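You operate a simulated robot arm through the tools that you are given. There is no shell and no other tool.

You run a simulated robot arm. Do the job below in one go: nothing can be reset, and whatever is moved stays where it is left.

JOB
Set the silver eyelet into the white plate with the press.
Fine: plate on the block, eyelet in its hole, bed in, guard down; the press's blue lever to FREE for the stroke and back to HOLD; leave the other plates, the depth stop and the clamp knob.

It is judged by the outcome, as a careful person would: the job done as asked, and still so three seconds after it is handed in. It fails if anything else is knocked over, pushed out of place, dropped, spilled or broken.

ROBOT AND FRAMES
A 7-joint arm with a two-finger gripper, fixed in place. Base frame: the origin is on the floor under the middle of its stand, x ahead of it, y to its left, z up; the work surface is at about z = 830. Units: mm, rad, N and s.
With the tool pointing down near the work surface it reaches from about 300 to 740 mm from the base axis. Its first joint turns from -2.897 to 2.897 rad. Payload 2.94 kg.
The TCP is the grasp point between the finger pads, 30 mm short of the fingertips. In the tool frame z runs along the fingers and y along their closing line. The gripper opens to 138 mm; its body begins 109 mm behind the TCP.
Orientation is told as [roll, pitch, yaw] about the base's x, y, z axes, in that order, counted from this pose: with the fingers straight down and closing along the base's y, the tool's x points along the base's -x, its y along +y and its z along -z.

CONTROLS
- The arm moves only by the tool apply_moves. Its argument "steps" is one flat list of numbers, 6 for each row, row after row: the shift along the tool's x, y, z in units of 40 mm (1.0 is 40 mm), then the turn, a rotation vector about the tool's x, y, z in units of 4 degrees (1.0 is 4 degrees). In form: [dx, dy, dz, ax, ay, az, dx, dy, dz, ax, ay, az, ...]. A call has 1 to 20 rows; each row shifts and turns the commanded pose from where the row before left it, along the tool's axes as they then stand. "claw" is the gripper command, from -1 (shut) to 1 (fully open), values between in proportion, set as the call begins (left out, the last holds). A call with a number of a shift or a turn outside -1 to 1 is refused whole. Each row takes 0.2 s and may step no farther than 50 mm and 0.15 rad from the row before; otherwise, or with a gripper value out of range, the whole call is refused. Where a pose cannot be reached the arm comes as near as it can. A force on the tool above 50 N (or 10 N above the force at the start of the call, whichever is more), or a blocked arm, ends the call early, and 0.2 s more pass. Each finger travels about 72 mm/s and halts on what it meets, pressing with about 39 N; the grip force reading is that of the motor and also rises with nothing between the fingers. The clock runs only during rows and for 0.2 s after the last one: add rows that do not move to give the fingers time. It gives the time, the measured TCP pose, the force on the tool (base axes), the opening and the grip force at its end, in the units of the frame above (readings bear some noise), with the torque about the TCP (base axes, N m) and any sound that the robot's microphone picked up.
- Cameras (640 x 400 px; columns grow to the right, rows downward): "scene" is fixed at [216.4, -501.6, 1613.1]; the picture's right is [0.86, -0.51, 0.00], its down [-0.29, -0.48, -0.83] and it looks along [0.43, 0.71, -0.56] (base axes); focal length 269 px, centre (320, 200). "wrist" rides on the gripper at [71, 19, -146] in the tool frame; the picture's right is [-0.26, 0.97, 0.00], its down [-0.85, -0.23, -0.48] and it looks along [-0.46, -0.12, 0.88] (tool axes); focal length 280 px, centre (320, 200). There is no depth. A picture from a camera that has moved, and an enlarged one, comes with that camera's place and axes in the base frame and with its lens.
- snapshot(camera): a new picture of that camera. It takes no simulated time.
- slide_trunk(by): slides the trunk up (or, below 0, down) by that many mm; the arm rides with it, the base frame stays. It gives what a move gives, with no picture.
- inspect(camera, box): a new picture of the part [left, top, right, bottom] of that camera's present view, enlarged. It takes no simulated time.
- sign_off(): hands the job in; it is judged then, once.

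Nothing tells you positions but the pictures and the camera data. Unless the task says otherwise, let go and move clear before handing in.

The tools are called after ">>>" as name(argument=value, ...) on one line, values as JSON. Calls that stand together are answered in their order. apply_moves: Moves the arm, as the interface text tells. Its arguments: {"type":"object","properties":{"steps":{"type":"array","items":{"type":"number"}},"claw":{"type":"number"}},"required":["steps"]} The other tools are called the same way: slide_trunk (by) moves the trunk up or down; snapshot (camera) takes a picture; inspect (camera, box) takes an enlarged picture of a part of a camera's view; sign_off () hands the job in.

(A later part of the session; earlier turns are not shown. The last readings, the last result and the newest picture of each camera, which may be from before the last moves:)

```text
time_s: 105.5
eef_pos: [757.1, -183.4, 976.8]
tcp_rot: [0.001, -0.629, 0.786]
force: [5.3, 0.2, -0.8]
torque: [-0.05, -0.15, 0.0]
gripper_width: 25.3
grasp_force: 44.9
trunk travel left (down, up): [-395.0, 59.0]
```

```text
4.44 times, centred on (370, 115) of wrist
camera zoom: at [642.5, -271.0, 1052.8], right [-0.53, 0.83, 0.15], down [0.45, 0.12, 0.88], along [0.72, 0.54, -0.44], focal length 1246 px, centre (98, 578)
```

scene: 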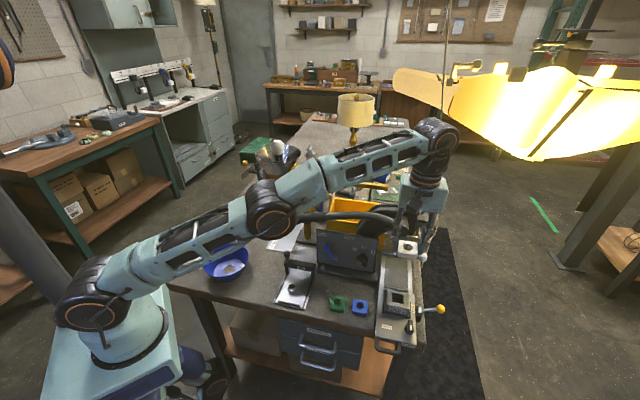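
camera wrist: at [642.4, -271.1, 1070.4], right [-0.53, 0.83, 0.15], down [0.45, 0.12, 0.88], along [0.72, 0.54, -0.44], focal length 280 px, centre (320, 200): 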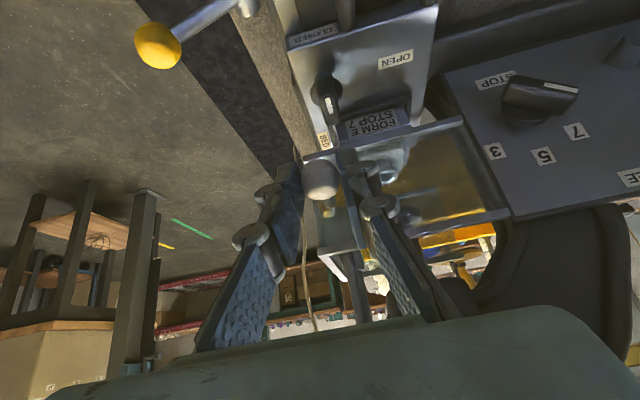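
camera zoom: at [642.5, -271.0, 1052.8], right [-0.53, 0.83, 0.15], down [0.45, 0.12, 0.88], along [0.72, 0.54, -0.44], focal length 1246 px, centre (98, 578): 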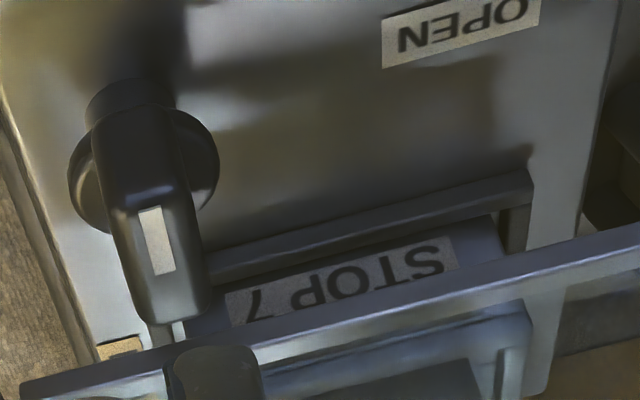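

>>> apply_moves(steps=[0.037, 0, 0.0505, 0, 0, 0, 0, 0, 0, 0, 0, 0])

>>> apply_moves(steps=[0.037, 0, 0.0505, 0, 0, 0, 0, 0, 0, 0, 0, 0])

>>> inspect(camera="wrist", box=[280, 70, 420, 210])

```text
time_s: 106.1
eef_pos: [757.4, -183.4, 973.9]
tcp_rot: [0.0, -0.628, 0.785]
force: [5.5, 1.9, -0.2]
torque: [0.13, -0.22, -0.04]
gripper_width: 25.8
grasp_force: 45.0
trunk travel left (down, up): [-395.0, 59.0]
```

```text
time_s: 106.7
eef_pos: [756.6, -183.9, 970.9]
tcp_rot: [0.001, -0.629, 0.787]
force: [1.7, 1.8, -0.8]
torque: [0.28, -0.26, 0.0]
gripper_width: 25.6
grasp_force: 45.2
trunk travel left (down, up): [-395.0, 59.0]
```

```text
2.86 times, centred on (350, 140) of wrist
camera zoom: at [642.5, -271.0, 1047.3], right [-0.53, 0.83, 0.15], down [0.45, 0.12, 0.88], along [0.72, 0.54, -0.44], focal length 801 px, centre (234, 371)
```

zoom: 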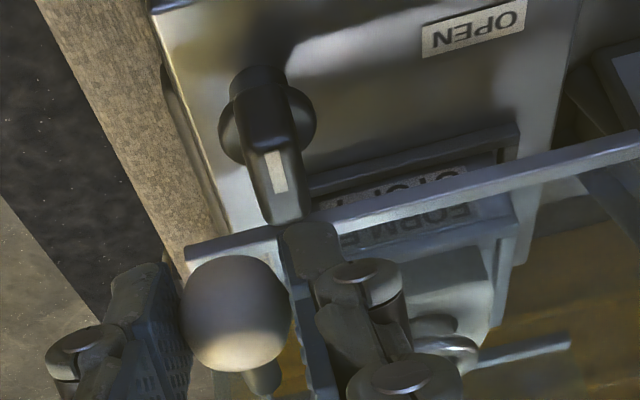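

>>> apply_moves(steps=[0.03, 0, 0.04, 0, 0, 0, 0, 0, 0, 0, 0, 0])

>>> apply_moves(steps=[0.03, 0, 0.04, 0, 0, 0, 0, 0, 0, 0, 0, 0])

>>> inspect(camera="wrist", box=[280, 70, 420, 210])

```text
time_s: 107.3
eef_pos: [757.5, -183.7, 970.3]
tcp_rot: [0.001, -0.629, 0.785]
force: [-1.3, 1.1, 0.7]
torque: [-0.02, -0.03, 0.03]
gripper_width: 25.3
grasp_force: 43.7
trunk travel left (down, up): [-395.0, 59.0]
```

```text
time_s: 107.9
eef_pos: [756.9, -183.4, 968.7]
tcp_rot: [0.0, -0.629, 0.785]
force: [0.1, 3.1, -0.6]
torque: [-0.1, 0.01, 0.0]
gripper_width: 25.3
grasp_force: 45.2
trunk travel left (down, up): [-395.0, 59.0]
```

```text
2.86 times, centred on (350, 140) of wrist
camera zoom: at [642.4, -271.1, 1044.2], right [-0.53, 0.83, 0.15], down [0.45, 0.12, 0.88], along [0.72, 0.54, -0.44], focal length 801 px, centre (234, 371)
```

zoom: 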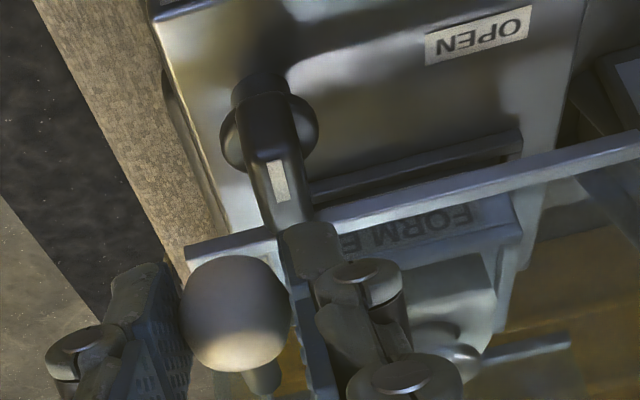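

>>> apply_moves(steps=[0.03, 0, 0.04, 0, 0, 0, 0, 0, 0, 0, 0, 0])

>>> apply_moves(steps=[0.03, 0, 0.04, 0, 0, 0, 0, 0, 0, 0, 0, 0])

>>> inspect(camera="wrist", box=[300, 80, 380, 160])

>>> snapshot(camera="wrist")

```text
time_s: 108.5
eef_pos: [756.9, -182.5, 967.0]
tcp_rot: [-0.001, -0.63, 0.785]
force: [0.6, 4.3, -0.7]
torque: [0.15, -0.16, 0.04]
gripper_width: 25.6
grasp_force: 44.8
trunk travel left (down, up): [-395.0, 59.0]
```

```text
time_s: 109.1
eef_pos: [756.8, -183.3, 964.2]
tcp_rot: [-0.002, -0.629, 0.785]
force: [2.0, 3.8, 0.3]
torque: [0.21, -0.24, 0.02]
gripper_width: 25.3
grasp_force: 45.0
trunk travel left (down, up): [-395.0, 59.0]
```

```text
5.00 times, centred on (340, 120) of wrist
camera zoom: at [642.4, -271.0, 1040.2], right [-0.53, 0.83, 0.15], down [0.45, 0.12, 0.88], along [0.72, 0.54, -0.44], focal length 1402 px, centre (220, 600)
```

zoom: 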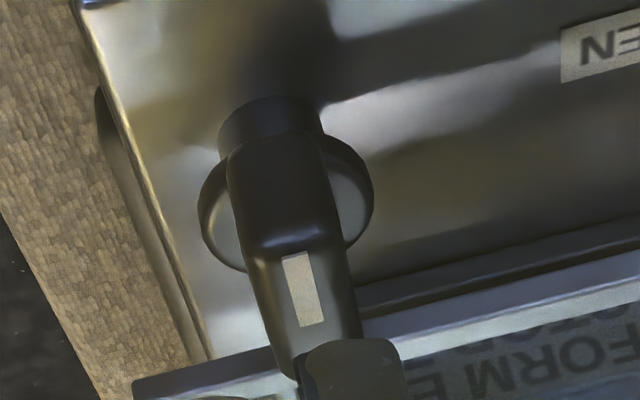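

```text
taken
camera wrist: at [642.4, -271.0, 1040.2], right [-0.53, 0.83, 0.15], down [0.45, 0.12, 0.88], along [0.72, 0.54, -0.44], focal length 280 px, centre (320, 200)
```

wrist: 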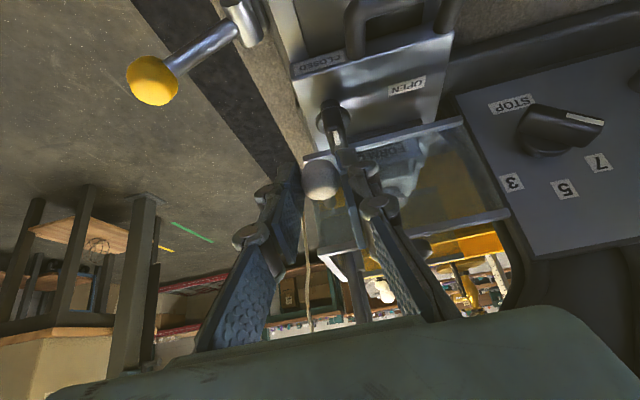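

>>> apply_moves(steps=[0.037, 0, 0.0505, 0, 0, 0, 0.037, 0, 0.0505, 0, 0, 0, 0, 0, 0, 0, 0, 0])

>>> inspect(camera="wrist", box=[280, 70, 420, 210])

>>> apply_moves(steps=[0.037, 0, 0.0505, 0, 0, 0, 0, 0, 0, 0, 0, 0])

>>> inspect(camera="wrist", box=[280, 70, 420, 210])

```text
time_s: 109.9
eef_pos: [758.3, -183.5, 959.5]
tcp_rot: [0.002, -0.629, 0.786]
force: [-1.3, 3.7, -1.5]
torque: [0.31, -0.18, -0.01]
gripper_width: 25.4
grasp_force: 45.1
trunk travel left (down, up): [-395.0, 59.0]
```

```text
2.86 times, centred on (350, 140) of wrist
camera zoom: at [642.6, -271.1, 1034.8], right [-0.53, 0.83, 0.15], down [0.45, 0.12, 0.88], along [0.72, 0.54, -0.44], focal length 801 px, centre (234, 371)
```

zoom: 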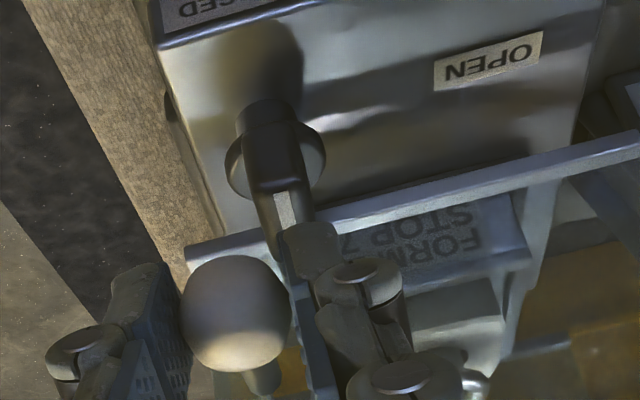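

```text
time_s: 110.5
eef_pos: [757.1, -183.0, 957.7]
tcp_rot: [0.0, -0.628, 0.784]
force: [1.4, 4.1, -2.4]
torque: [-0.03, 0.1, 0.06]
gripper_width: 25.3
grasp_force: 45.1
trunk travel left (down, up): [-395.0, 59.0]
```

```text
2.86 times, centred on (350, 140) of wrist
camera zoom: at [642.5, -271.1, 1032.4], right [-0.53, 0.83, 0.15], down [0.45, 0.12, 0.88], along [0.72, 0.54, -0.44], focal length 801 px, centre (234, 371)
```

zoom: 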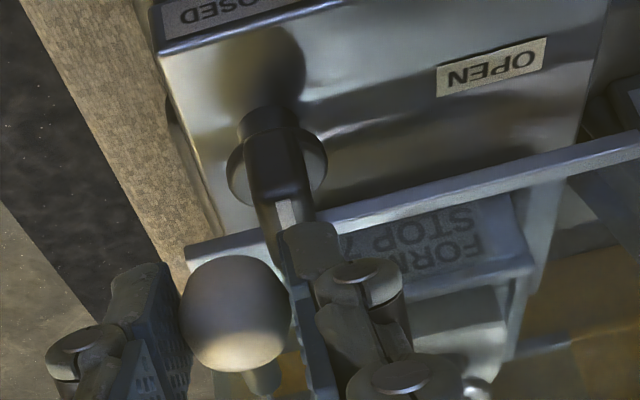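

>>> apply_moves(steps=[0.03, 0, 0.04, 0, 0, 0, 0, 0, 0, 0, 0, 0])

>>> apply_moves(steps=[0.03, 0, 0.04, 0, 0, 0, 0, 0, 0, 0, 0, 0])

>>> inspect(camera="wrist", box=[280, 70, 420, 210])

>>> inspect(camera="scene", box=[370, 190, 450, 300])

```text
time_s: 111.1
eef_pos: [757.5, -183.3, 954.9]
tcp_rot: [0.001, -0.629, 0.786]
force: [5.3, 7.8, -0.5]
torque: [0.12, -0.11, 0.03]
gripper_width: 25.4
grasp_force: 45.0
trunk travel left (down, up): [-395.0, 59.0]
```

```text
time_s: 111.7
eef_pos: [756.8, -184.1, 953.7]
tcp_rot: [-0.003, -0.629, 0.787]
force: [2.6, 8.0, 6.0]
torque: [0.02, 0.07, 0.05]
gripper_width: 25.2
grasp_force: 44.9
trunk travel left (down, up): [-395.0, 59.0]
```

```text
2.86 times, centred on (350, 140) of wrist
camera zoom: at [642.2, -271.0, 1029.3], right [-0.53, 0.83, 0.15], down [0.45, 0.13, 0.89], along [0.72, 0.54, -0.44], focal length 801 px, centre (234, 371)
```

zoom: 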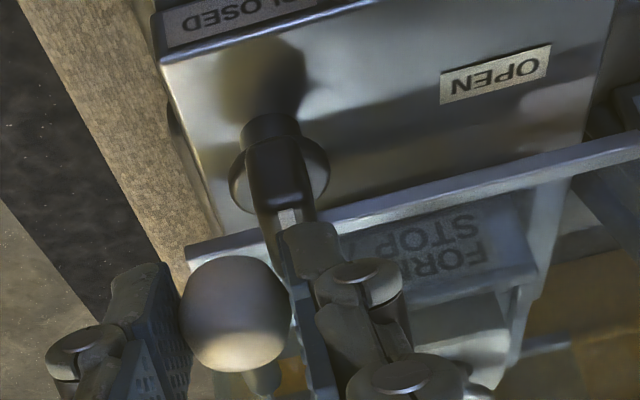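

```text
3.64 times, centred on (410, 245) of scene
camera zoom: at [216.4, -501.6, 1613.1], right [0.86, -0.51, 0.0], down [-0.29, -0.48, -0.83], along [0.43, 0.71, -0.56], focal length 977 px, centre (-7, 36)
```

zoom: 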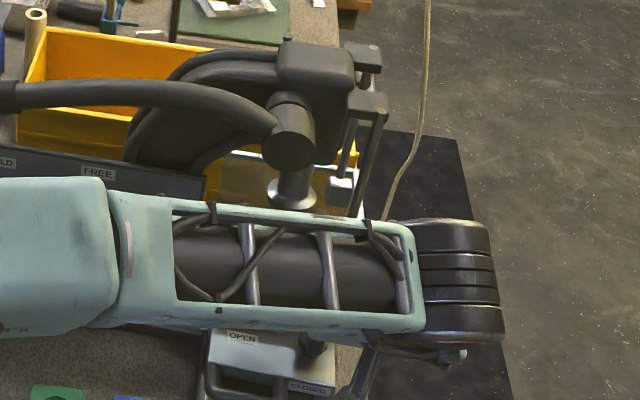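

>>> apply_moves(steps=[0.03, 0, 0.04, 0, 0, 0, 0, 0, 0, 0, 0, 0])

>>> inspect(camera="wrist", box=[300, 80, 400, 180])

```text
time_s: 112.3
eef_pos: [757.8, -183.4, 953.8]
tcp_rot: [-0.004, -0.631, 0.786]
force: [1.6, 7.1, 11.3]
torque: [0.19, -0.01, 0.07]
gripper_width: 25.4
grasp_force: 44.9
trunk travel left (down, up): [-395.0, 59.0]
```

```text
4.00 times, centred on (350, 130) of wrist
camera zoom: at [642.0, -271.0, 1029.1], right [-0.53, 0.83, 0.15], down [0.45, 0.13, 0.89], along [0.72, 0.54, -0.44], focal length 1122 px, centre (200, 480)
```

zoom: 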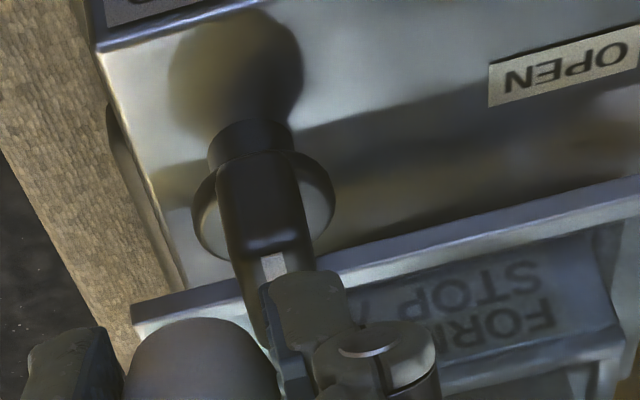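

The guard stopped after about 95 mm of travel with 11 N of resistance. The knob is untouched. I'll relieve the load, open the fingers and back away along the tool axis.

>>> apply_moves(steps=[-0.045, 0, -0.06, 0, 0, 0, 0, 0, 0, 0, 0, 0])

>>> apply_moves(steps=[0, 0, 0, 0, 0, 0, 0, 0, 0, 0, 0, 0, 0, 0, 0, 0, 0, 0], claw=-0.3)

>>> inspect(camera="wrist", box=[270, 70, 410, 210])

```text
time_s: 112.9
eef_pos: [756.2, -182.8, 954.5]
tcp_rot: [0.0, -0.629, 0.786]
force: [3.0, 7.6, 3.1]
torque: [0.57, -0.47, -0.04]
gripper_width: 25.5
grasp_force: 45.1
trunk travel left (down, up): [-395.0, 59.0]
```

```text
time_s: 113.7
eef_pos: [757.7, -184.2, 954.9]
tcp_rot: [0.0, -0.628, 0.785]
force: [-0.3, 0.0, 0.2]
torque: [0.03, -0.02, -0.02]
gripper_width: 48.3
grasp_force: 0.0
trunk travel left (down, up): [-395.0, 59.0]
```

```text
2.86 times, centred on (340, 140) of wrist
camera zoom: at [642.7, -272.1, 1030.0], right [-0.53, 0.83, 0.15], down [0.45, 0.12, 0.88], along [0.72, 0.54, -0.44], focal length 801 px, centre (263, 371)
```

zoom: 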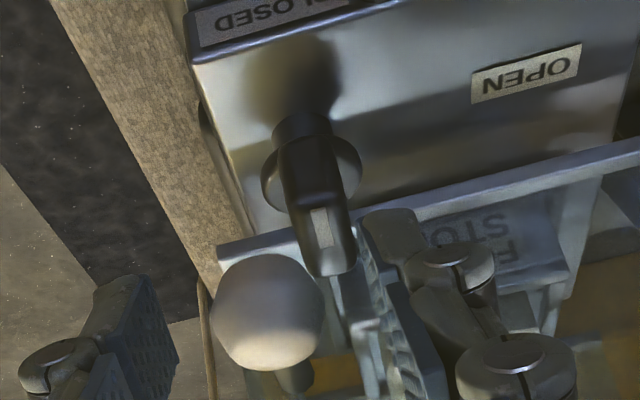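

>>> apply_moves(steps=[0, 0, -0.4, 0, 0, 0, 0, 0, -0.8, 0, 0, 0, 0, 0, -0.9, 0, 0, 0, 0, 0, -0.9, 0, 0, 0, 0, 0, -0.5, 0, 0, 0, 0, 0, 0, 0, 0, 0])

>>> snapshot(camera="wrist")

>>> snapshot(camera="scene")

```text
time_s: 115.1
eef_pos: [697.3, -245.0, 1067.6]
tcp_rot: [0.001, -0.628, 0.784]
force: [0.2, 1.0, 0.2]
torque: [-0.01, -0.04, 0.03]
gripper_width: 48.2
grasp_force: 0.0
trunk travel left (down, up): [-395.0, 59.0]
```

```text
taken
camera wrist: at [582.8, -331.5, 1143.3], right [-0.53, 0.83, 0.15], down [0.45, 0.12, 0.88], along [0.72, 0.54, -0.44], focal length 280 px, centre (320, 200)
```

wrist: 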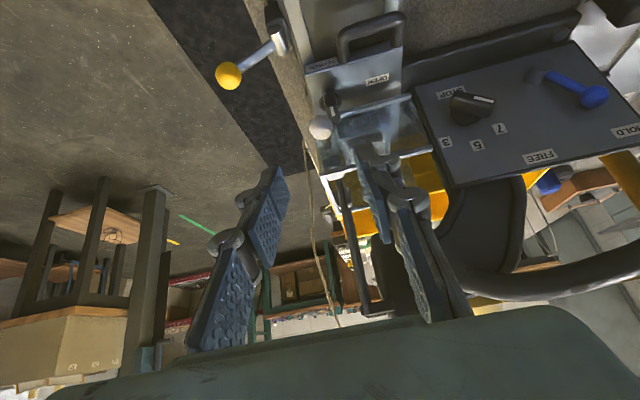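

```text
taken
```

scene: 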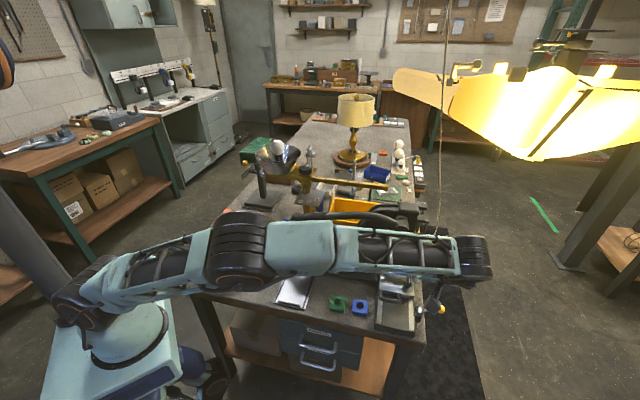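

The guard is down and stays down. Now I'll move along the front of the press to the blue lever.

>>> apply_moves(steps=[0.126, 0.953, -0.092, 0, 0, 0, 0.126, 0.953, -0.092, 0, 0, 0, 0.126, 0.953, -0.092, 0, 0, 0, 0.126, 0.953, -0.092, 0, 0, 0, 0.126, 0.953, -0.092, 0, 0, 0, 0.126, 0.953, -0.092, 0, 0, 0, 0.126, 0.953, -0.092, 0, 0, 0, 0.126, 0.953, -0.092, 0, 0, 0, 0, 0, 0, 0, 0, 0])

>>> snapshot(camera="wrist")

>>> inspect(camera="wrist", box=[250, 60, 430, 240])

>>> inspect(camera="scene", box=[260, 180, 440, 330])

```text
time_s: 117.1
eef_pos: [447.1, -64.5, 1066.4]
tcp_rot: [-0.001, -0.63, 0.786]
force: [0.3, 0.1, 0.1]
torque: [-0.02, -0.01, 0.0]
gripper_width: 48.6
grasp_force: 0.1
trunk travel left (down, up): [-395.0, 59.0]
```

```text
taken
camera wrist: at [332.0, -153.0, 1141.9], right [-0.53, 0.83, 0.15], down [0.45, 0.12, 0.88], along [0.72, 0.54, -0.44], focal length 280 px, centre (320, 200)
```

wrist: 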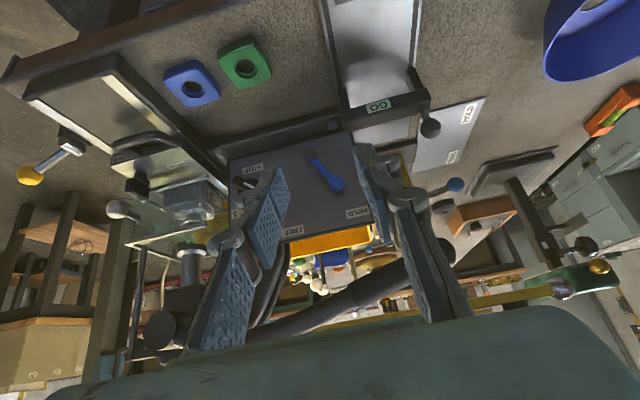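

```text
2.22 times, centred on (340, 150) of wrist
camera zoom: at [332.0, -153.0, 1141.9], right [-0.53, 0.83, 0.15], down [0.45, 0.12, 0.88], along [0.72, 0.54, -0.44], focal length 623 px, centre (276, 311)
```

zoom: 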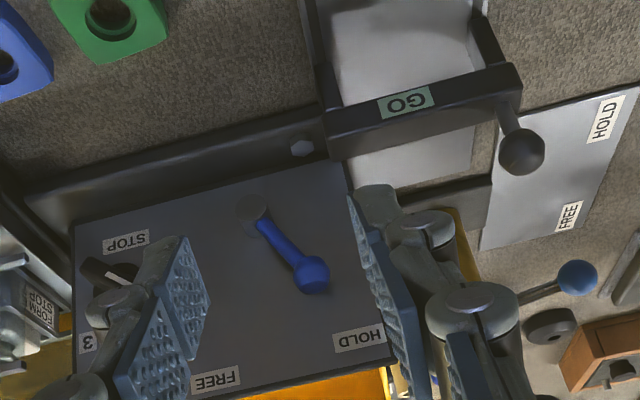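

```text
2.67 times, centred on (350, 255) of scene
camera zoom: at [216.4, -501.6, 1613.1], right [0.86, -0.51, 0.0], down [-0.29, -0.48, -0.83], along [0.43, 0.71, -0.56], focal length 716 px, centre (240, 53)
```

zoom: 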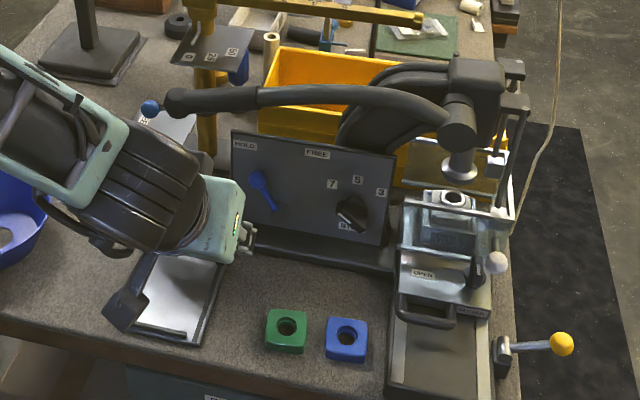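

From the scene view: bed in, guard down, eyelet under the ram. I put the lever ball at about e1 364, e2 466, z 957. I'll tilt the tool further toward horizontal, so it stays under the press handle, and move closer.

>>> apply_moves(steps=[0, 0, 0, 0, -1, 0, 0, 0, 0, 0, -1, 0, 0, 0, 0, 0, -1, 0, 0, 0, 0, 0, -1, 0, 0, 0, 0, 0, -1, 0, 0, 0, 0, 0, -1, 0, 0, 0, 0.8, 0, 0, 0, 0, 0, 0.8, 0, 0, 0, 0, 0, 0, 0, 0, 0])

>>> snapshot(camera="wrist")

>>> inspect(camera="wrist", box=[230, 60, 430, 260])

>>> inspect(camera="scene", box=[270, 190, 390, 290])

```text
time_s: 119.1
eef_pos: [485.1, -22.7, 1033.8]
tcp_rot: [0.001, -1.048, 0.786]
force: [0.4, 0.0, -0.6]
torque: [0.0, 0.0, 0.01]
gripper_width: 48.4
grasp_force: 0.1
trunk travel left (down, up): [-395.0, 59.0]
```

```text
taken
camera wrist: at [358.5, -123.6, 1045.2], right [-0.59, 0.77, 0.23], down [0.17, -0.15, 0.97], along [0.79, 0.61, -0.04], focal length 280 px, centre (320, 200)
```

wrist: 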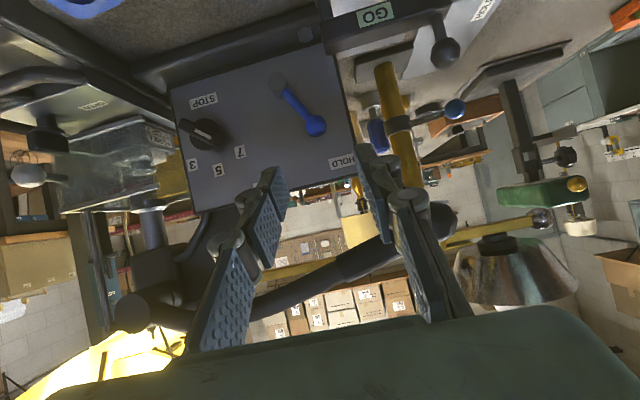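

```text
2.00 times, centred on (330, 160) of wrist
camera zoom: at [358.5, -123.6, 1045.2], right [-0.59, 0.77, 0.23], down [0.17, -0.15, 0.97], along [0.79, 0.61, -0.04], focal length 561 px, centre (300, 280)
```

zoom: 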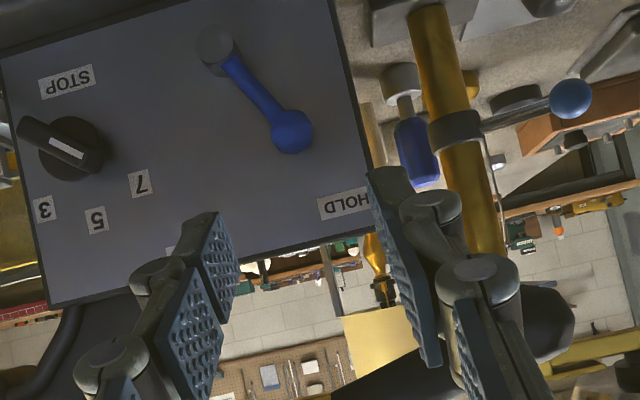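

```text
4.00 times, centred on (330, 240) of scene
camera zoom: at [216.4, -501.6, 1613.1], right [0.86, -0.51, 0.0], down [-0.29, -0.48, -0.83], along [0.43, 0.71, -0.56], focal length 1075 px, centre (280, 40)
```

zoom: 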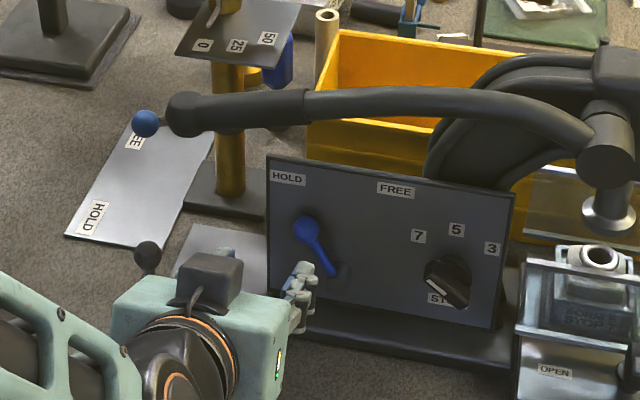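

The lever ball is now well fixed at e1 364, e2 469, z 952, with its pivot at about e1 394, z 890. HOLD is about 25° left of upright and FREE about 20–25° right. I'll bring the open fingers around the ball.

>>> apply_moves(steps=[0, -0.095, 0.8, 0, 0, 0, 0, 0, 0.9, 0, 0, 0, 0, 0, 0.9, 0, 0, 0, 0, 0, 0, 0, 0, 0])

>>> snapshot(camera="wrist")

>>> inspect(camera="wrist", box=[240, 100, 400, 240])

>>> inspect(camera="scene", box=[290, 200, 390, 290])

```text
time_s: 120.1
eef_pos: [551.7, 39.3, 982.8]
tcp_rot: [-0.001, -1.047, 0.787]
force: [0.5, 0.6, -0.3]
torque: [0.02, 0.01, 0.02]
gripper_width: 48.1
grasp_force: 0.0
trunk travel left (down, up): [-395.0, 59.0]
```

```text
taken
camera wrist: at [423.5, -61.4, 993.8], right [-0.59, 0.78, 0.23], down [0.17, -0.15, 0.97], along [0.79, 0.61, -0.04], focal length 280 px, centre (320, 200)
```

wrist: 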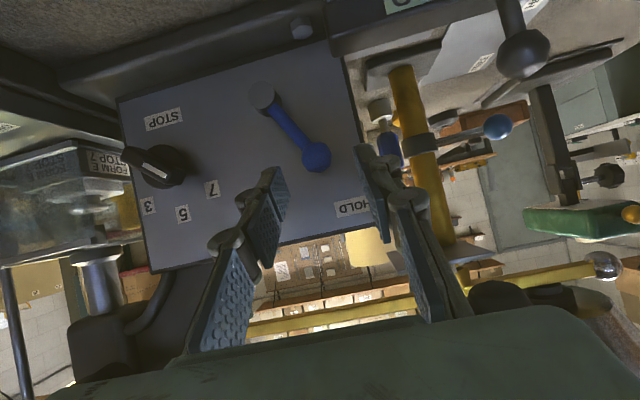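

```text
2.86 times, centred on (320, 170) of wrist
camera zoom: at [423.5, -61.4, 993.8], right [-0.59, 0.78, 0.23], down [0.17, -0.15, 0.97], along [0.79, 0.61, -0.04], focal length 801 px, centre (320, 286)
```

zoom: 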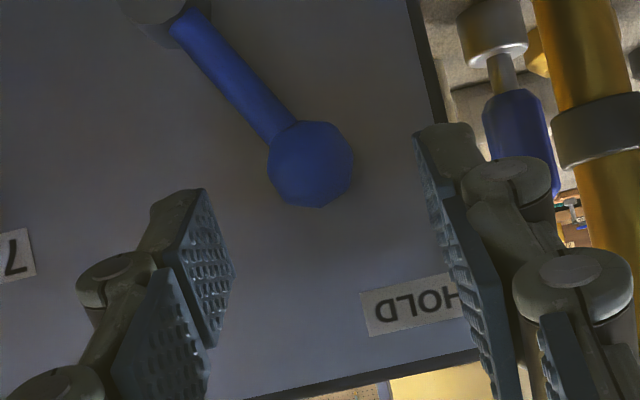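

```text
4.44 times, centred on (340, 245) of scene
camera zoom: at [216.4, -501.6, 1613.1], right [0.86, -0.51, 0.0], down [-0.29, -0.48, -0.83], along [0.43, 0.71, -0.56], focal length 1194 px, centre (231, 0)
```

zoom: 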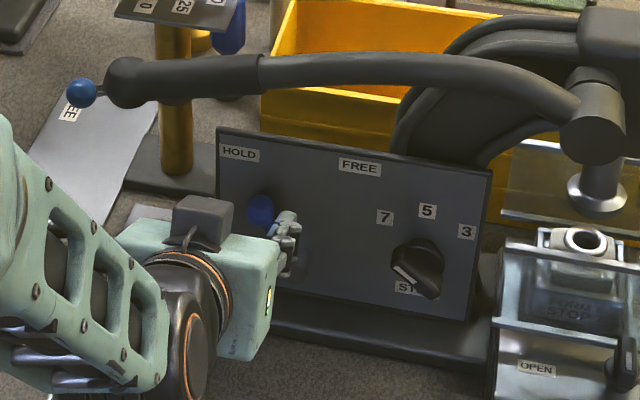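

>>> apply_moves(steps=[0, -0.055, 0.35, 0, 0, 0, 0, 0, 0.3, 0, 0, 0, 0, 0, 0, 0, 0, 0])

>>> inspect(camera="wrist", box=[240, 100, 400, 240])

>>> inspect(camera="scene", box=[310, 220, 370, 270])

```text
time_s: 120.9
eef_pos: [570.1, 52.0, 970.0]
tcp_rot: [0.0, -1.047, 0.785]
force: [0.0, 0.5, 0.8]
torque: [-0.01, 0.0, -0.01]
gripper_width: 48.3
grasp_force: 0.2
trunk travel left (down, up): [-395.0, 59.0]
```

```text
2.86 times, centred on (320, 170) of wrist
camera zoom: at [442.7, -47.8, 981.1], right [-0.59, 0.78, 0.23], down [0.17, -0.15, 0.97], along [0.79, 0.61, -0.04], focal length 801 px, centre (320, 286)
```

zoom: 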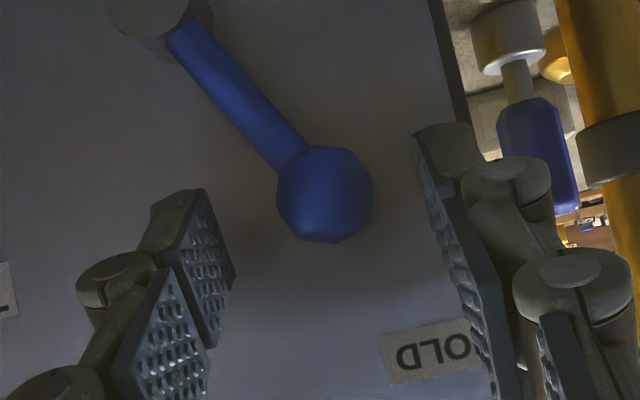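

```text
8.00 times, centred on (340, 245) of scene
camera zoom: at [216.4, -501.6, 1613.1], right [0.86, -0.51, 0.0], down [-0.29, -0.48, -0.83], along [0.43, 0.71, -0.56], focal length 2149 px, centre (160, -160)
```

zoom: 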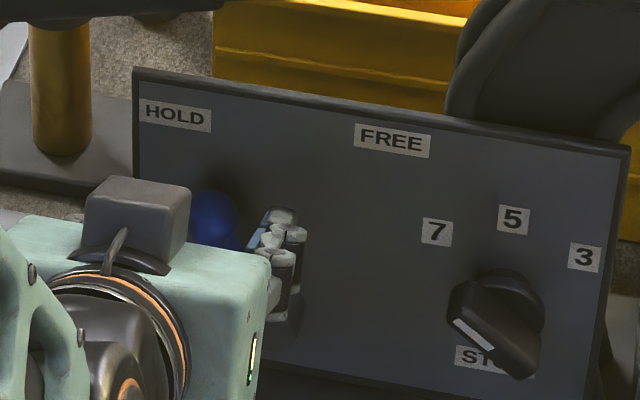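

>>> apply_moves(steps=[0, 0.03, 0.1, 0, 0, 0, 0, 0, 0.1, 0, 0, 0, 0, 0, 0, 0, 0, 0])

>>> inspect(camera="wrist", box=[240, 100, 400, 240])

```text
time_s: 121.7
eef_pos: [575.2, 58.4, 967.5]
tcp_rot: [-0.001, -1.049, 0.787]
force: [-0.1, -0.5, 0.6]
torque: [-0.01, 0.0, -0.02]
gripper_width: 48.4
grasp_force: 0.1
trunk travel left (down, up): [-395.0, 59.0]
```

```text
2.86 times, centred on (320, 170) of wrist
camera zoom: at [447.6, -42.7, 977.9], right [-0.59, 0.78, 0.23], down [0.17, -0.15, 0.97], along [0.79, 0.61, -0.04], focal length 801 px, centre (320, 286)
```

zoom: 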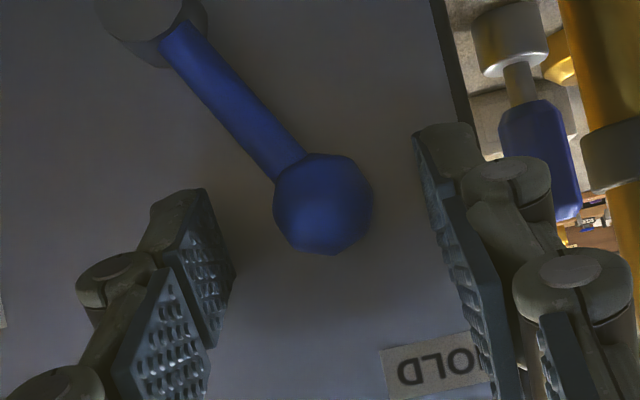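

>>> apply_moves(steps=[0, 0.02, 0.03, 0, 0, 0, 0, 0, 0, 0, 0, 0, 0, 0, 0, 0, 0, 0], claw=-0.58)

>>> inspect(camera="wrist", box=[240, 100, 400, 240])

>>> inspect(camera="scene", box=[310, 220, 370, 270])

```text
time_s: 122.5
eef_pos: [575.5, 58.9, 967.2]
tcp_rot: [-0.002, -1.047, 0.786]
force: [0.5, 0.1, 0.1]
torque: [0.01, 0.01, 0.0]
gripper_width: 29.0
grasp_force: 0.0
trunk travel left (down, up): [-395.0, 59.0]
```

```text
2.86 times, centred on (320, 170) of wrist
camera zoom: at [447.0, -40.9, 978.1], right [-0.59, 0.78, 0.23], down [0.17, -0.15, 0.97], along [0.79, 0.61, -0.04], focal length 801 px, centre (320, 286)
```

zoom: 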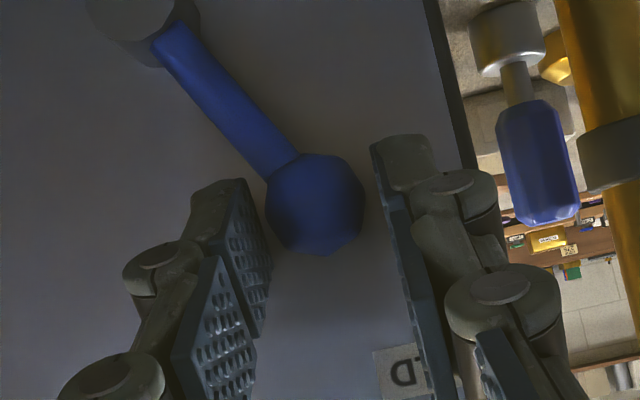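

```text
8.00 times, centred on (340, 245) of scene
camera zoom: at [216.4, -501.6, 1613.1], right [0.86, -0.51, 0.0], down [-0.29, -0.48, -0.83], along [0.43, 0.71, -0.56], focal length 2149 px, centre (160, -160)
```

zoom: 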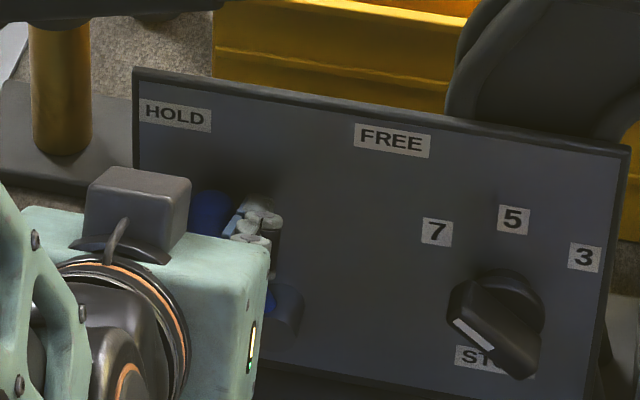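

The ball is loosely caged between the pads. I'll push it toward FREE along its arc, in stages.

>>> apply_moves(steps=[-0.058, -0.15, -0.034, 0, 0, 0, -0.041, -0.15, -0.024, 0, 0, 0, -0.028, -0.15, -0.016, 0, 0, 0, 0, 0, 0, 0, 0, 0])

>>> inspect(camera="wrist", box=[240, 80, 400, 240])

>>> inspect(camera="scene", box=[310, 210, 390, 280])

```text
time_s: 123.5
eef_pos: [586.0, 46.7, 970.9]
tcp_rot: [-0.001, -1.047, 0.787]
force: [-1.5, 2.2, 0.8]
torque: [0.01, 0.03, -0.01]
gripper_width: 30.2
grasp_force: 0.9
trunk travel left (down, up): [-395.0, 59.0]
```

```text
2.50 times, centred on (320, 160) of wrist
camera zoom: at [459.2, -53.7, 983.1], right [-0.59, 0.77, 0.23], down [0.17, -0.15, 0.97], along [0.79, 0.61, -0.04], focal length 701 px, centre (320, 300)
```

zoom: 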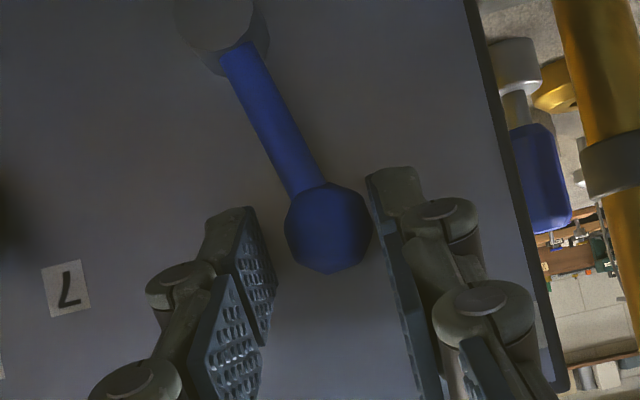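

```text
5.71 times, centred on (350, 245) of scene
camera zoom: at [216.4, -501.6, 1613.1], right [0.86, -0.51, 0.0], down [-0.29, -0.48, -0.83], along [0.43, 0.71, -0.56], focal length 1535 px, centre (149, -57)
```

zoom: 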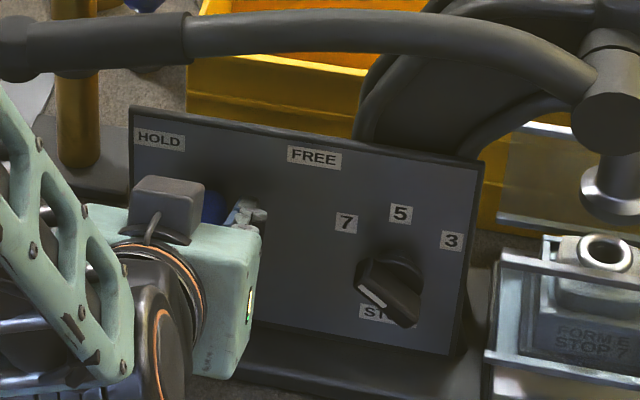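

The lever turns with light force. Continuing.

>>> apply_moves(steps=[-0.017, -0.15, -0.01, 0, 0, 0, -0.007, -0.15, -0.004, 0, 0, 0, 0.007, -0.15, 0.004, 0, 0, 0, 0.017, -0.15, 0.01, 0, 0, 0, 0, 0, 0, 0, 0, 0])

>>> inspect(camera="wrist", box=[240, 80, 400, 240])

>>> inspect(camera="scene", box=[310, 210, 390, 280])

```text
time_s: 124.7
eef_pos: [603.7, 28.8, 973.3]
tcp_rot: [0.0, -1.047, 0.787]
force: [0.2, 0.4, 0.4]
torque: [0.02, -0.02, -0.01]
gripper_width: 29.5
grasp_force: 0.6
trunk travel left (down, up): [-395.0, 59.0]
```

```text
2.50 times, centred on (320, 160) of wrist
camera zoom: at [476.4, -72.3, 983.2], right [-0.59, 0.78, 0.23], down [0.17, -0.15, 0.97], along [0.79, 0.61, -0.04], focal length 701 px, centre (320, 300)
```

zoom: 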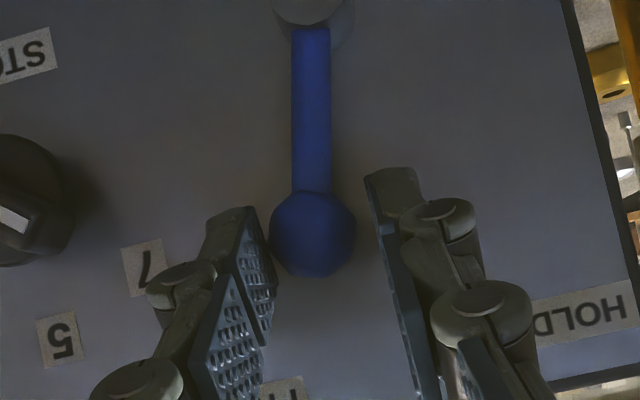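

```text
5.71 times, centred on (350, 245) of scene
camera zoom: at [216.4, -501.6, 1613.1], right [0.86, -0.51, 0.0], down [-0.29, -0.48, -0.83], along [0.43, 0.71, -0.56], focal length 1535 px, centre (149, -57)
```

zoom: 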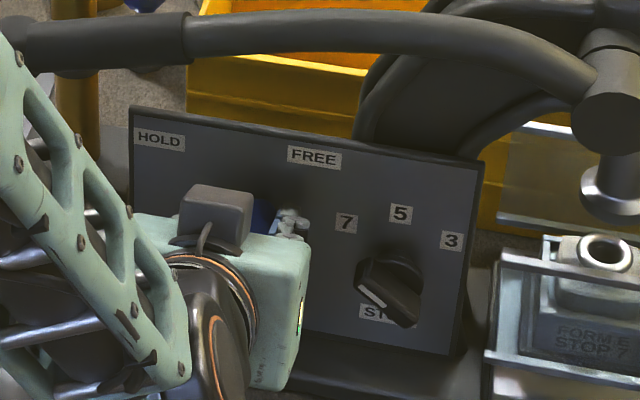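

>>> apply_moves(steps=[0.028, -0.15, 0.016, 0, 0, 0, 0.041, -0.15, 0.024, 0, 0, 0, 0, 0, 0, 0, 0, 0])

>>> inspect(camera="wrist", box=[240, 80, 400, 240])

>>> apply_moves(steps=[0.03, -0.12, 0.018, 0, 0, 0, 0, 0, 0, 0, 0, 0])

>>> inspect(camera="wrist", box=[240, 80, 400, 240])

```text
time_s: 125.5
eef_pos: [613.9, 20.4, 968.9]
tcp_rot: [-0.001, -1.046, 0.785]
force: [1.3, -1.0, -0.8]
torque: [-0.01, 0.01, -0.03]
gripper_width: 30.3
grasp_force: 0.5
trunk travel left (down, up): [-395.0, 59.0]
```

```text
2.50 times, centred on (320, 160) of wrist
camera zoom: at [485.3, -80.1, 979.9], right [-0.59, 0.78, 0.23], down [0.17, -0.15, 0.97], along [0.79, 0.61, -0.04], focal length 701 px, centre (320, 300)
```

zoom: 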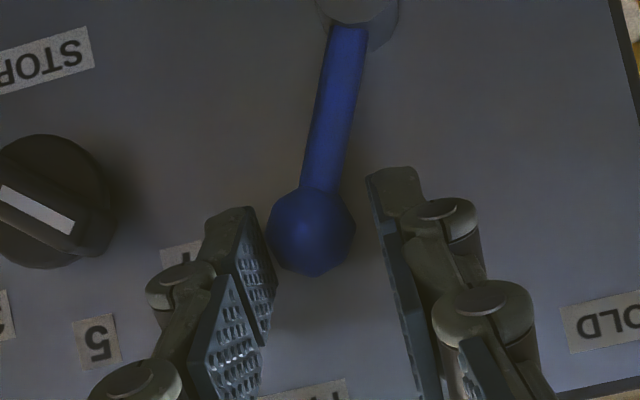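

```text
time_s: 126.1
eef_pos: [615.3, 19.0, 969.1]
tcp_rot: [0.0, -1.046, 0.785]
force: [0.9, 0.5, -0.4]
torque: [0.0, -0.04, 0.04]
gripper_width: 29.2
grasp_force: 0.6
trunk travel left (down, up): [-395.0, 59.0]
```

```text
2.50 times, centred on (320, 160) of wrist
camera zoom: at [488.0, -81.9, 979.0], right [-0.59, 0.77, 0.23], down [0.17, -0.15, 0.97], along [0.79, 0.61, -0.04], focal length 701 px, centre (320, 300)
```

zoom: 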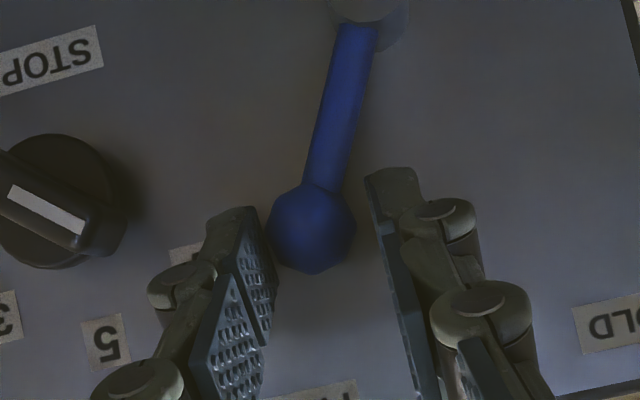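

>>> apply_moves(steps=[0.035, -0.1, 0.02, 0, 0, 0, 0, 0, 0, 0, 0, 0])

>>> inspect(camera="wrist", box=[240, 80, 400, 240])

>>> apply_moves(steps=[0.035, -0.1, 0.02, 0, 0, 0, 0, 0, 0, 0, 0, 0])

>>> inspect(camera="wrist", box=[240, 80, 400, 240])

```text
time_s: 126.7
eef_pos: [619.3, 15.7, 966.8]
tcp_rot: [-0.002, -1.049, 0.787]
force: [1.0, 0.7, 0.1]
torque: [-0.02, -0.01, 0.02]
gripper_width: 29.0
grasp_force: 0.1
trunk travel left (down, up): [-395.0, 59.0]
```

```text
2.50 times, centred on (320, 160) of wrist
camera zoom: at [491.6, -85.3, 977.1], right [-0.59, 0.77, 0.23], down [0.17, -0.15, 0.97], along [0.79, 0.61, -0.04], focal length 701 px, centre (320, 300)
```

zoom: 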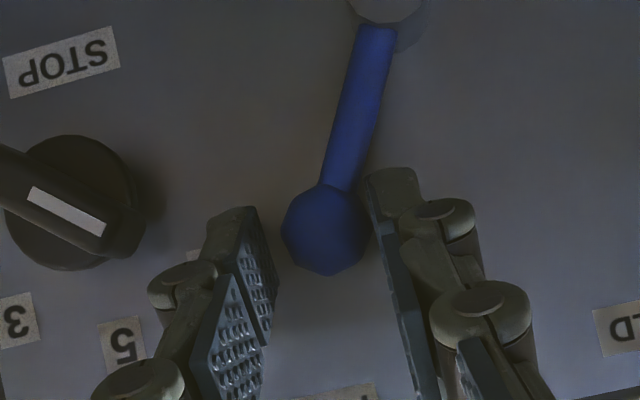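

```text
time_s: 127.3
eef_pos: [622.2, 14.0, 965.7]
tcp_rot: [0.0, -1.048, 0.79]
force: [-4.3, 3.5, 2.1]
torque: [0.11, 0.0, 0.19]
gripper_width: 32.7
grasp_force: 3.0
trunk travel left (down, up): [-395.0, 59.0]
```

```text
2.50 times, centred on (320, 160) of wrist
camera zoom: at [494.0, -86.7, 976.0], right [-0.59, 0.77, 0.23], down [0.17, -0.15, 0.97], along [0.79, 0.61, -0.04], focal length 701 px, centre (320, 300)
```

zoom: 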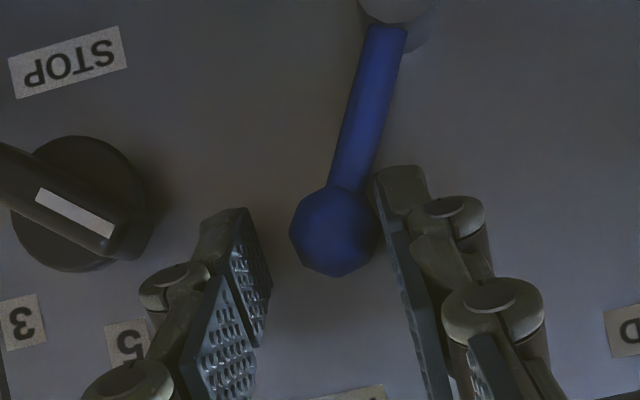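

The lever has reached its stop at about 27° right, pointing to FREE. I'll centre the fingers, open them and back straight out.

>>> apply_moves(steps=[0, 0.06, 0, 0, 0, 0, 0, 0, 0, 0, 0, 0, 0, 0, -0.4, 0, 0, 0, 0, 0, -0.8, 0, 0, 0, 0, 0, -0.9, 0, 0, 0, 0, 0, -0.9, 0, 0, 0, 0, 0, 0, 0, 0, 0], claw=-0.35)

>>> snapshot(camera="wrist")

>>> inspect(camera="scene", box=[260, 190, 440, 310])

```text
time_s: 128.9
eef_pos: [544.2, -61.1, 1023.3]
tcp_rot: [-0.001, -1.048, 0.786]
force: [-0.5, 0.4, 0.1]
torque: [0.0, -0.01, 0.0]
gripper_width: 44.7
grasp_force: 0.0
trunk travel left (down, up): [-395.0, 59.0]
```

```text
taken
camera wrist: at [417.0, -161.8, 1033.7], right [-0.59, 0.77, 0.23], down [0.17, -0.15, 0.97], along [0.79, 0.61, -0.04], focal length 280 px, centre (320, 200)
```

wrist: 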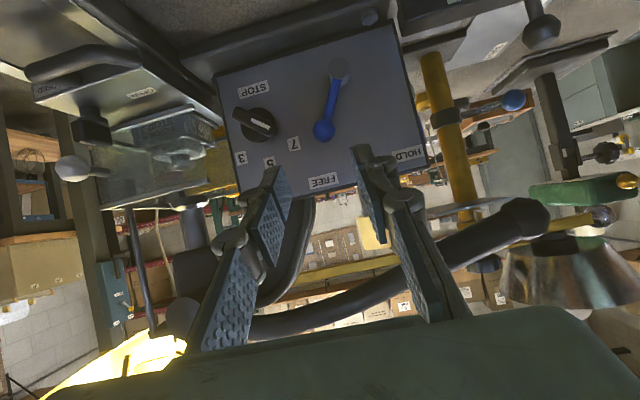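

```text
3.33 times, centred on (350, 250) of scene
camera zoom: at [216.4, -501.6, 1613.1], right [0.86, -0.51, 0.0], down [-0.29, -0.48, -0.83], along [0.43, 0.71, -0.56], focal length 896 px, centre (220, 33)
```

zoom: 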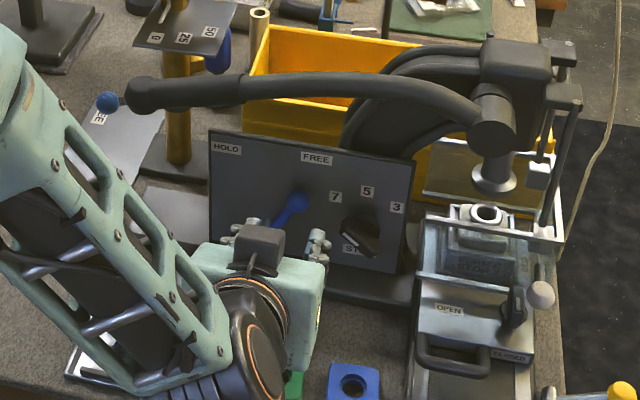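

The blue lever points to FREE, the guard is down, the bed is in, and the knob and dial are untouched. Next is the stroke: I'll lift away, straighten the tool, shut the fingers and go above the handle's grip (tip near e1 267, e2 448, z 1078).

>>> apply_moves(steps=[-0.244, 0, -0.9, 0, 0, 0, -0.244, 0, -0.9, 0, 0, 0, -0.244, 0, -0.9, 0, 0, 0, 0, 0, 0, 0, 1, 0, 0, 0, 0, 0, 1, 0, 0, 0, 0, 0, 1, 0, 0, 0, 0, 0, 1, 0, 0, 0, 0, 0, 1, 0, 0, 0, 0, 0, 1, 0, 0, 0, 0, 0, 1, 0, 0, 0, 0, 0, 1, 0, 0, 0, 0, 0, 1, 0, 0, 0, 0, 0, 1, 0, 0, 0, 0, 0, 1, 0, 0, 0, 0, 0, 1, 0, 0, 0, 0, 0, 1, 0, 0, 0, 0, 0, 1, 0, 0, 0, 0, 0, 1, 0], claw=-1)

>>> snapshot(camera="wrist")

>>> snapshot(camera="scene")

```text
time_s: 132.7
eef_pos: [490.7, -115.2, 1103.5]
tcp_rot: [-0.001, 0.001, 0.784]
force: [-0.6, -0.5, -0.5]
torque: [0.01, 0.04, -0.02]
gripper_width: 0.1
grasp_force: 28.6
trunk travel left (down, up): [-395.0, 59.0]
```

```text
taken
camera wrist: at [426.7, -152.0, 1249.0], right [-0.5, 0.87, 0.0], down [0.76, 0.44, 0.48], along [0.41, 0.24, -0.88], focal length 280 px, centre (320, 200)
```

wrist: 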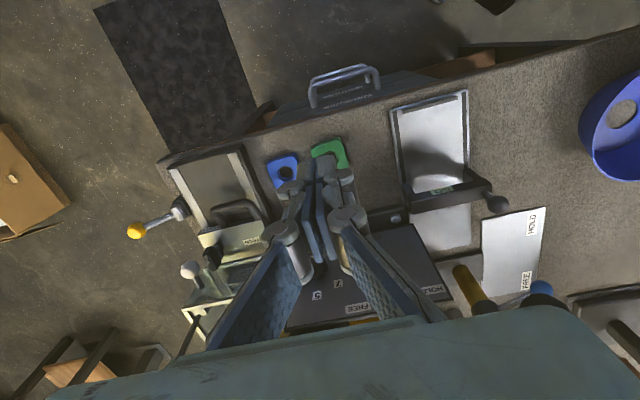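

```text
taken
```

scene: 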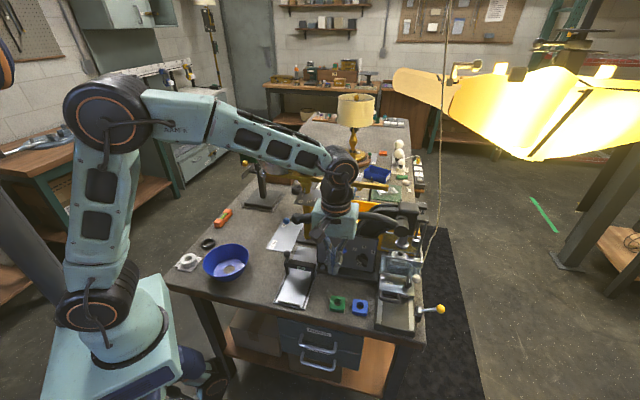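

>>> apply_moves(steps=[0, 0, -0.9, 0, 0, 0, 0, 0, -0.9, 0, 0, 0, -0.675, 0.667, 0, 0, 0, 0, -0.675, 0.667, 0, 0, 0, 0, -0.675, 0.667, 0, 0, 0, 0, -0.675, 0.667, 0, 0, 0, 0, -0.675, 0.667, 0, 0, 0, 0, 0, 0, 0, 0, 0, 0])

>>> snapshot(camera="wrist")

>>> inspect(camera="wrist", box=[200, 120, 440, 310])

>>> inspect(camera="scene", box=[260, 140, 440, 280])

```text
time_s: 134.5
eef_pos: [490.3, 76.4, 1175.5]
tcp_rot: [-0.001, 0.0, 0.786]
force: [0.1, 0.4, -0.4]
torque: [-0.02, 0.04, 0.01]
gripper_width: 0.0
grasp_force: 28.5
trunk travel left (down, up): [-395.0, 59.0]
```

```text
taken
camera wrist: at [426.8, 39.4, 1320.2], right [-0.5, 0.87, 0.0], down [0.76, 0.44, 0.48], along [0.41, 0.24, -0.88], focal length 280 px, centre (320, 200)
```

wrist: 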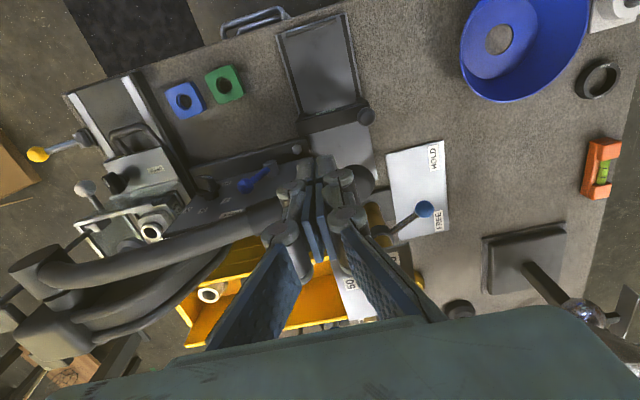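

```text
2.11 times, centred on (320, 215) of wrist
camera zoom: at [426.8, 39.4, 1320.2], right [-0.5, 0.87, 0.0], down [0.76, 0.44, 0.48], along [0.41, 0.24, -0.88], focal length 590 px, centre (320, 168)
```

zoom: 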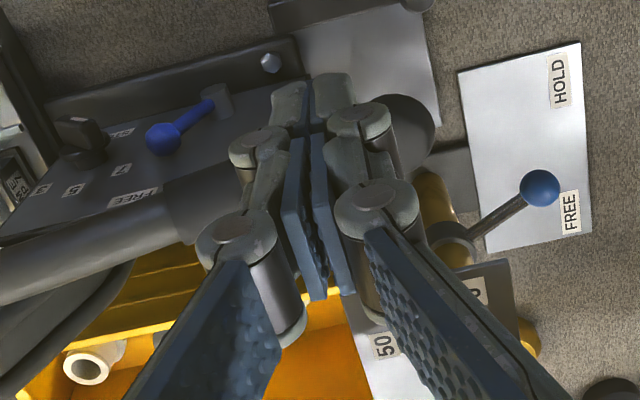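

```text
2.86 times, centred on (350, 210) of scene
camera zoom: at [216.4, -501.6, 1613.1], right [0.86, -0.51, 0.0], down [-0.29, -0.48, -0.83], along [0.43, 0.71, -0.56], focal length 768 px, centre (234, 171)
```

zoom: 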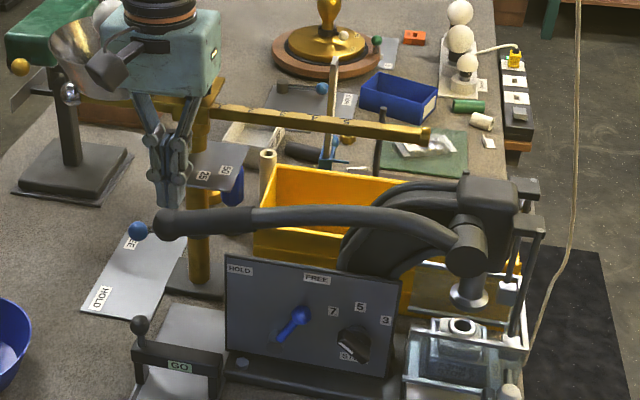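

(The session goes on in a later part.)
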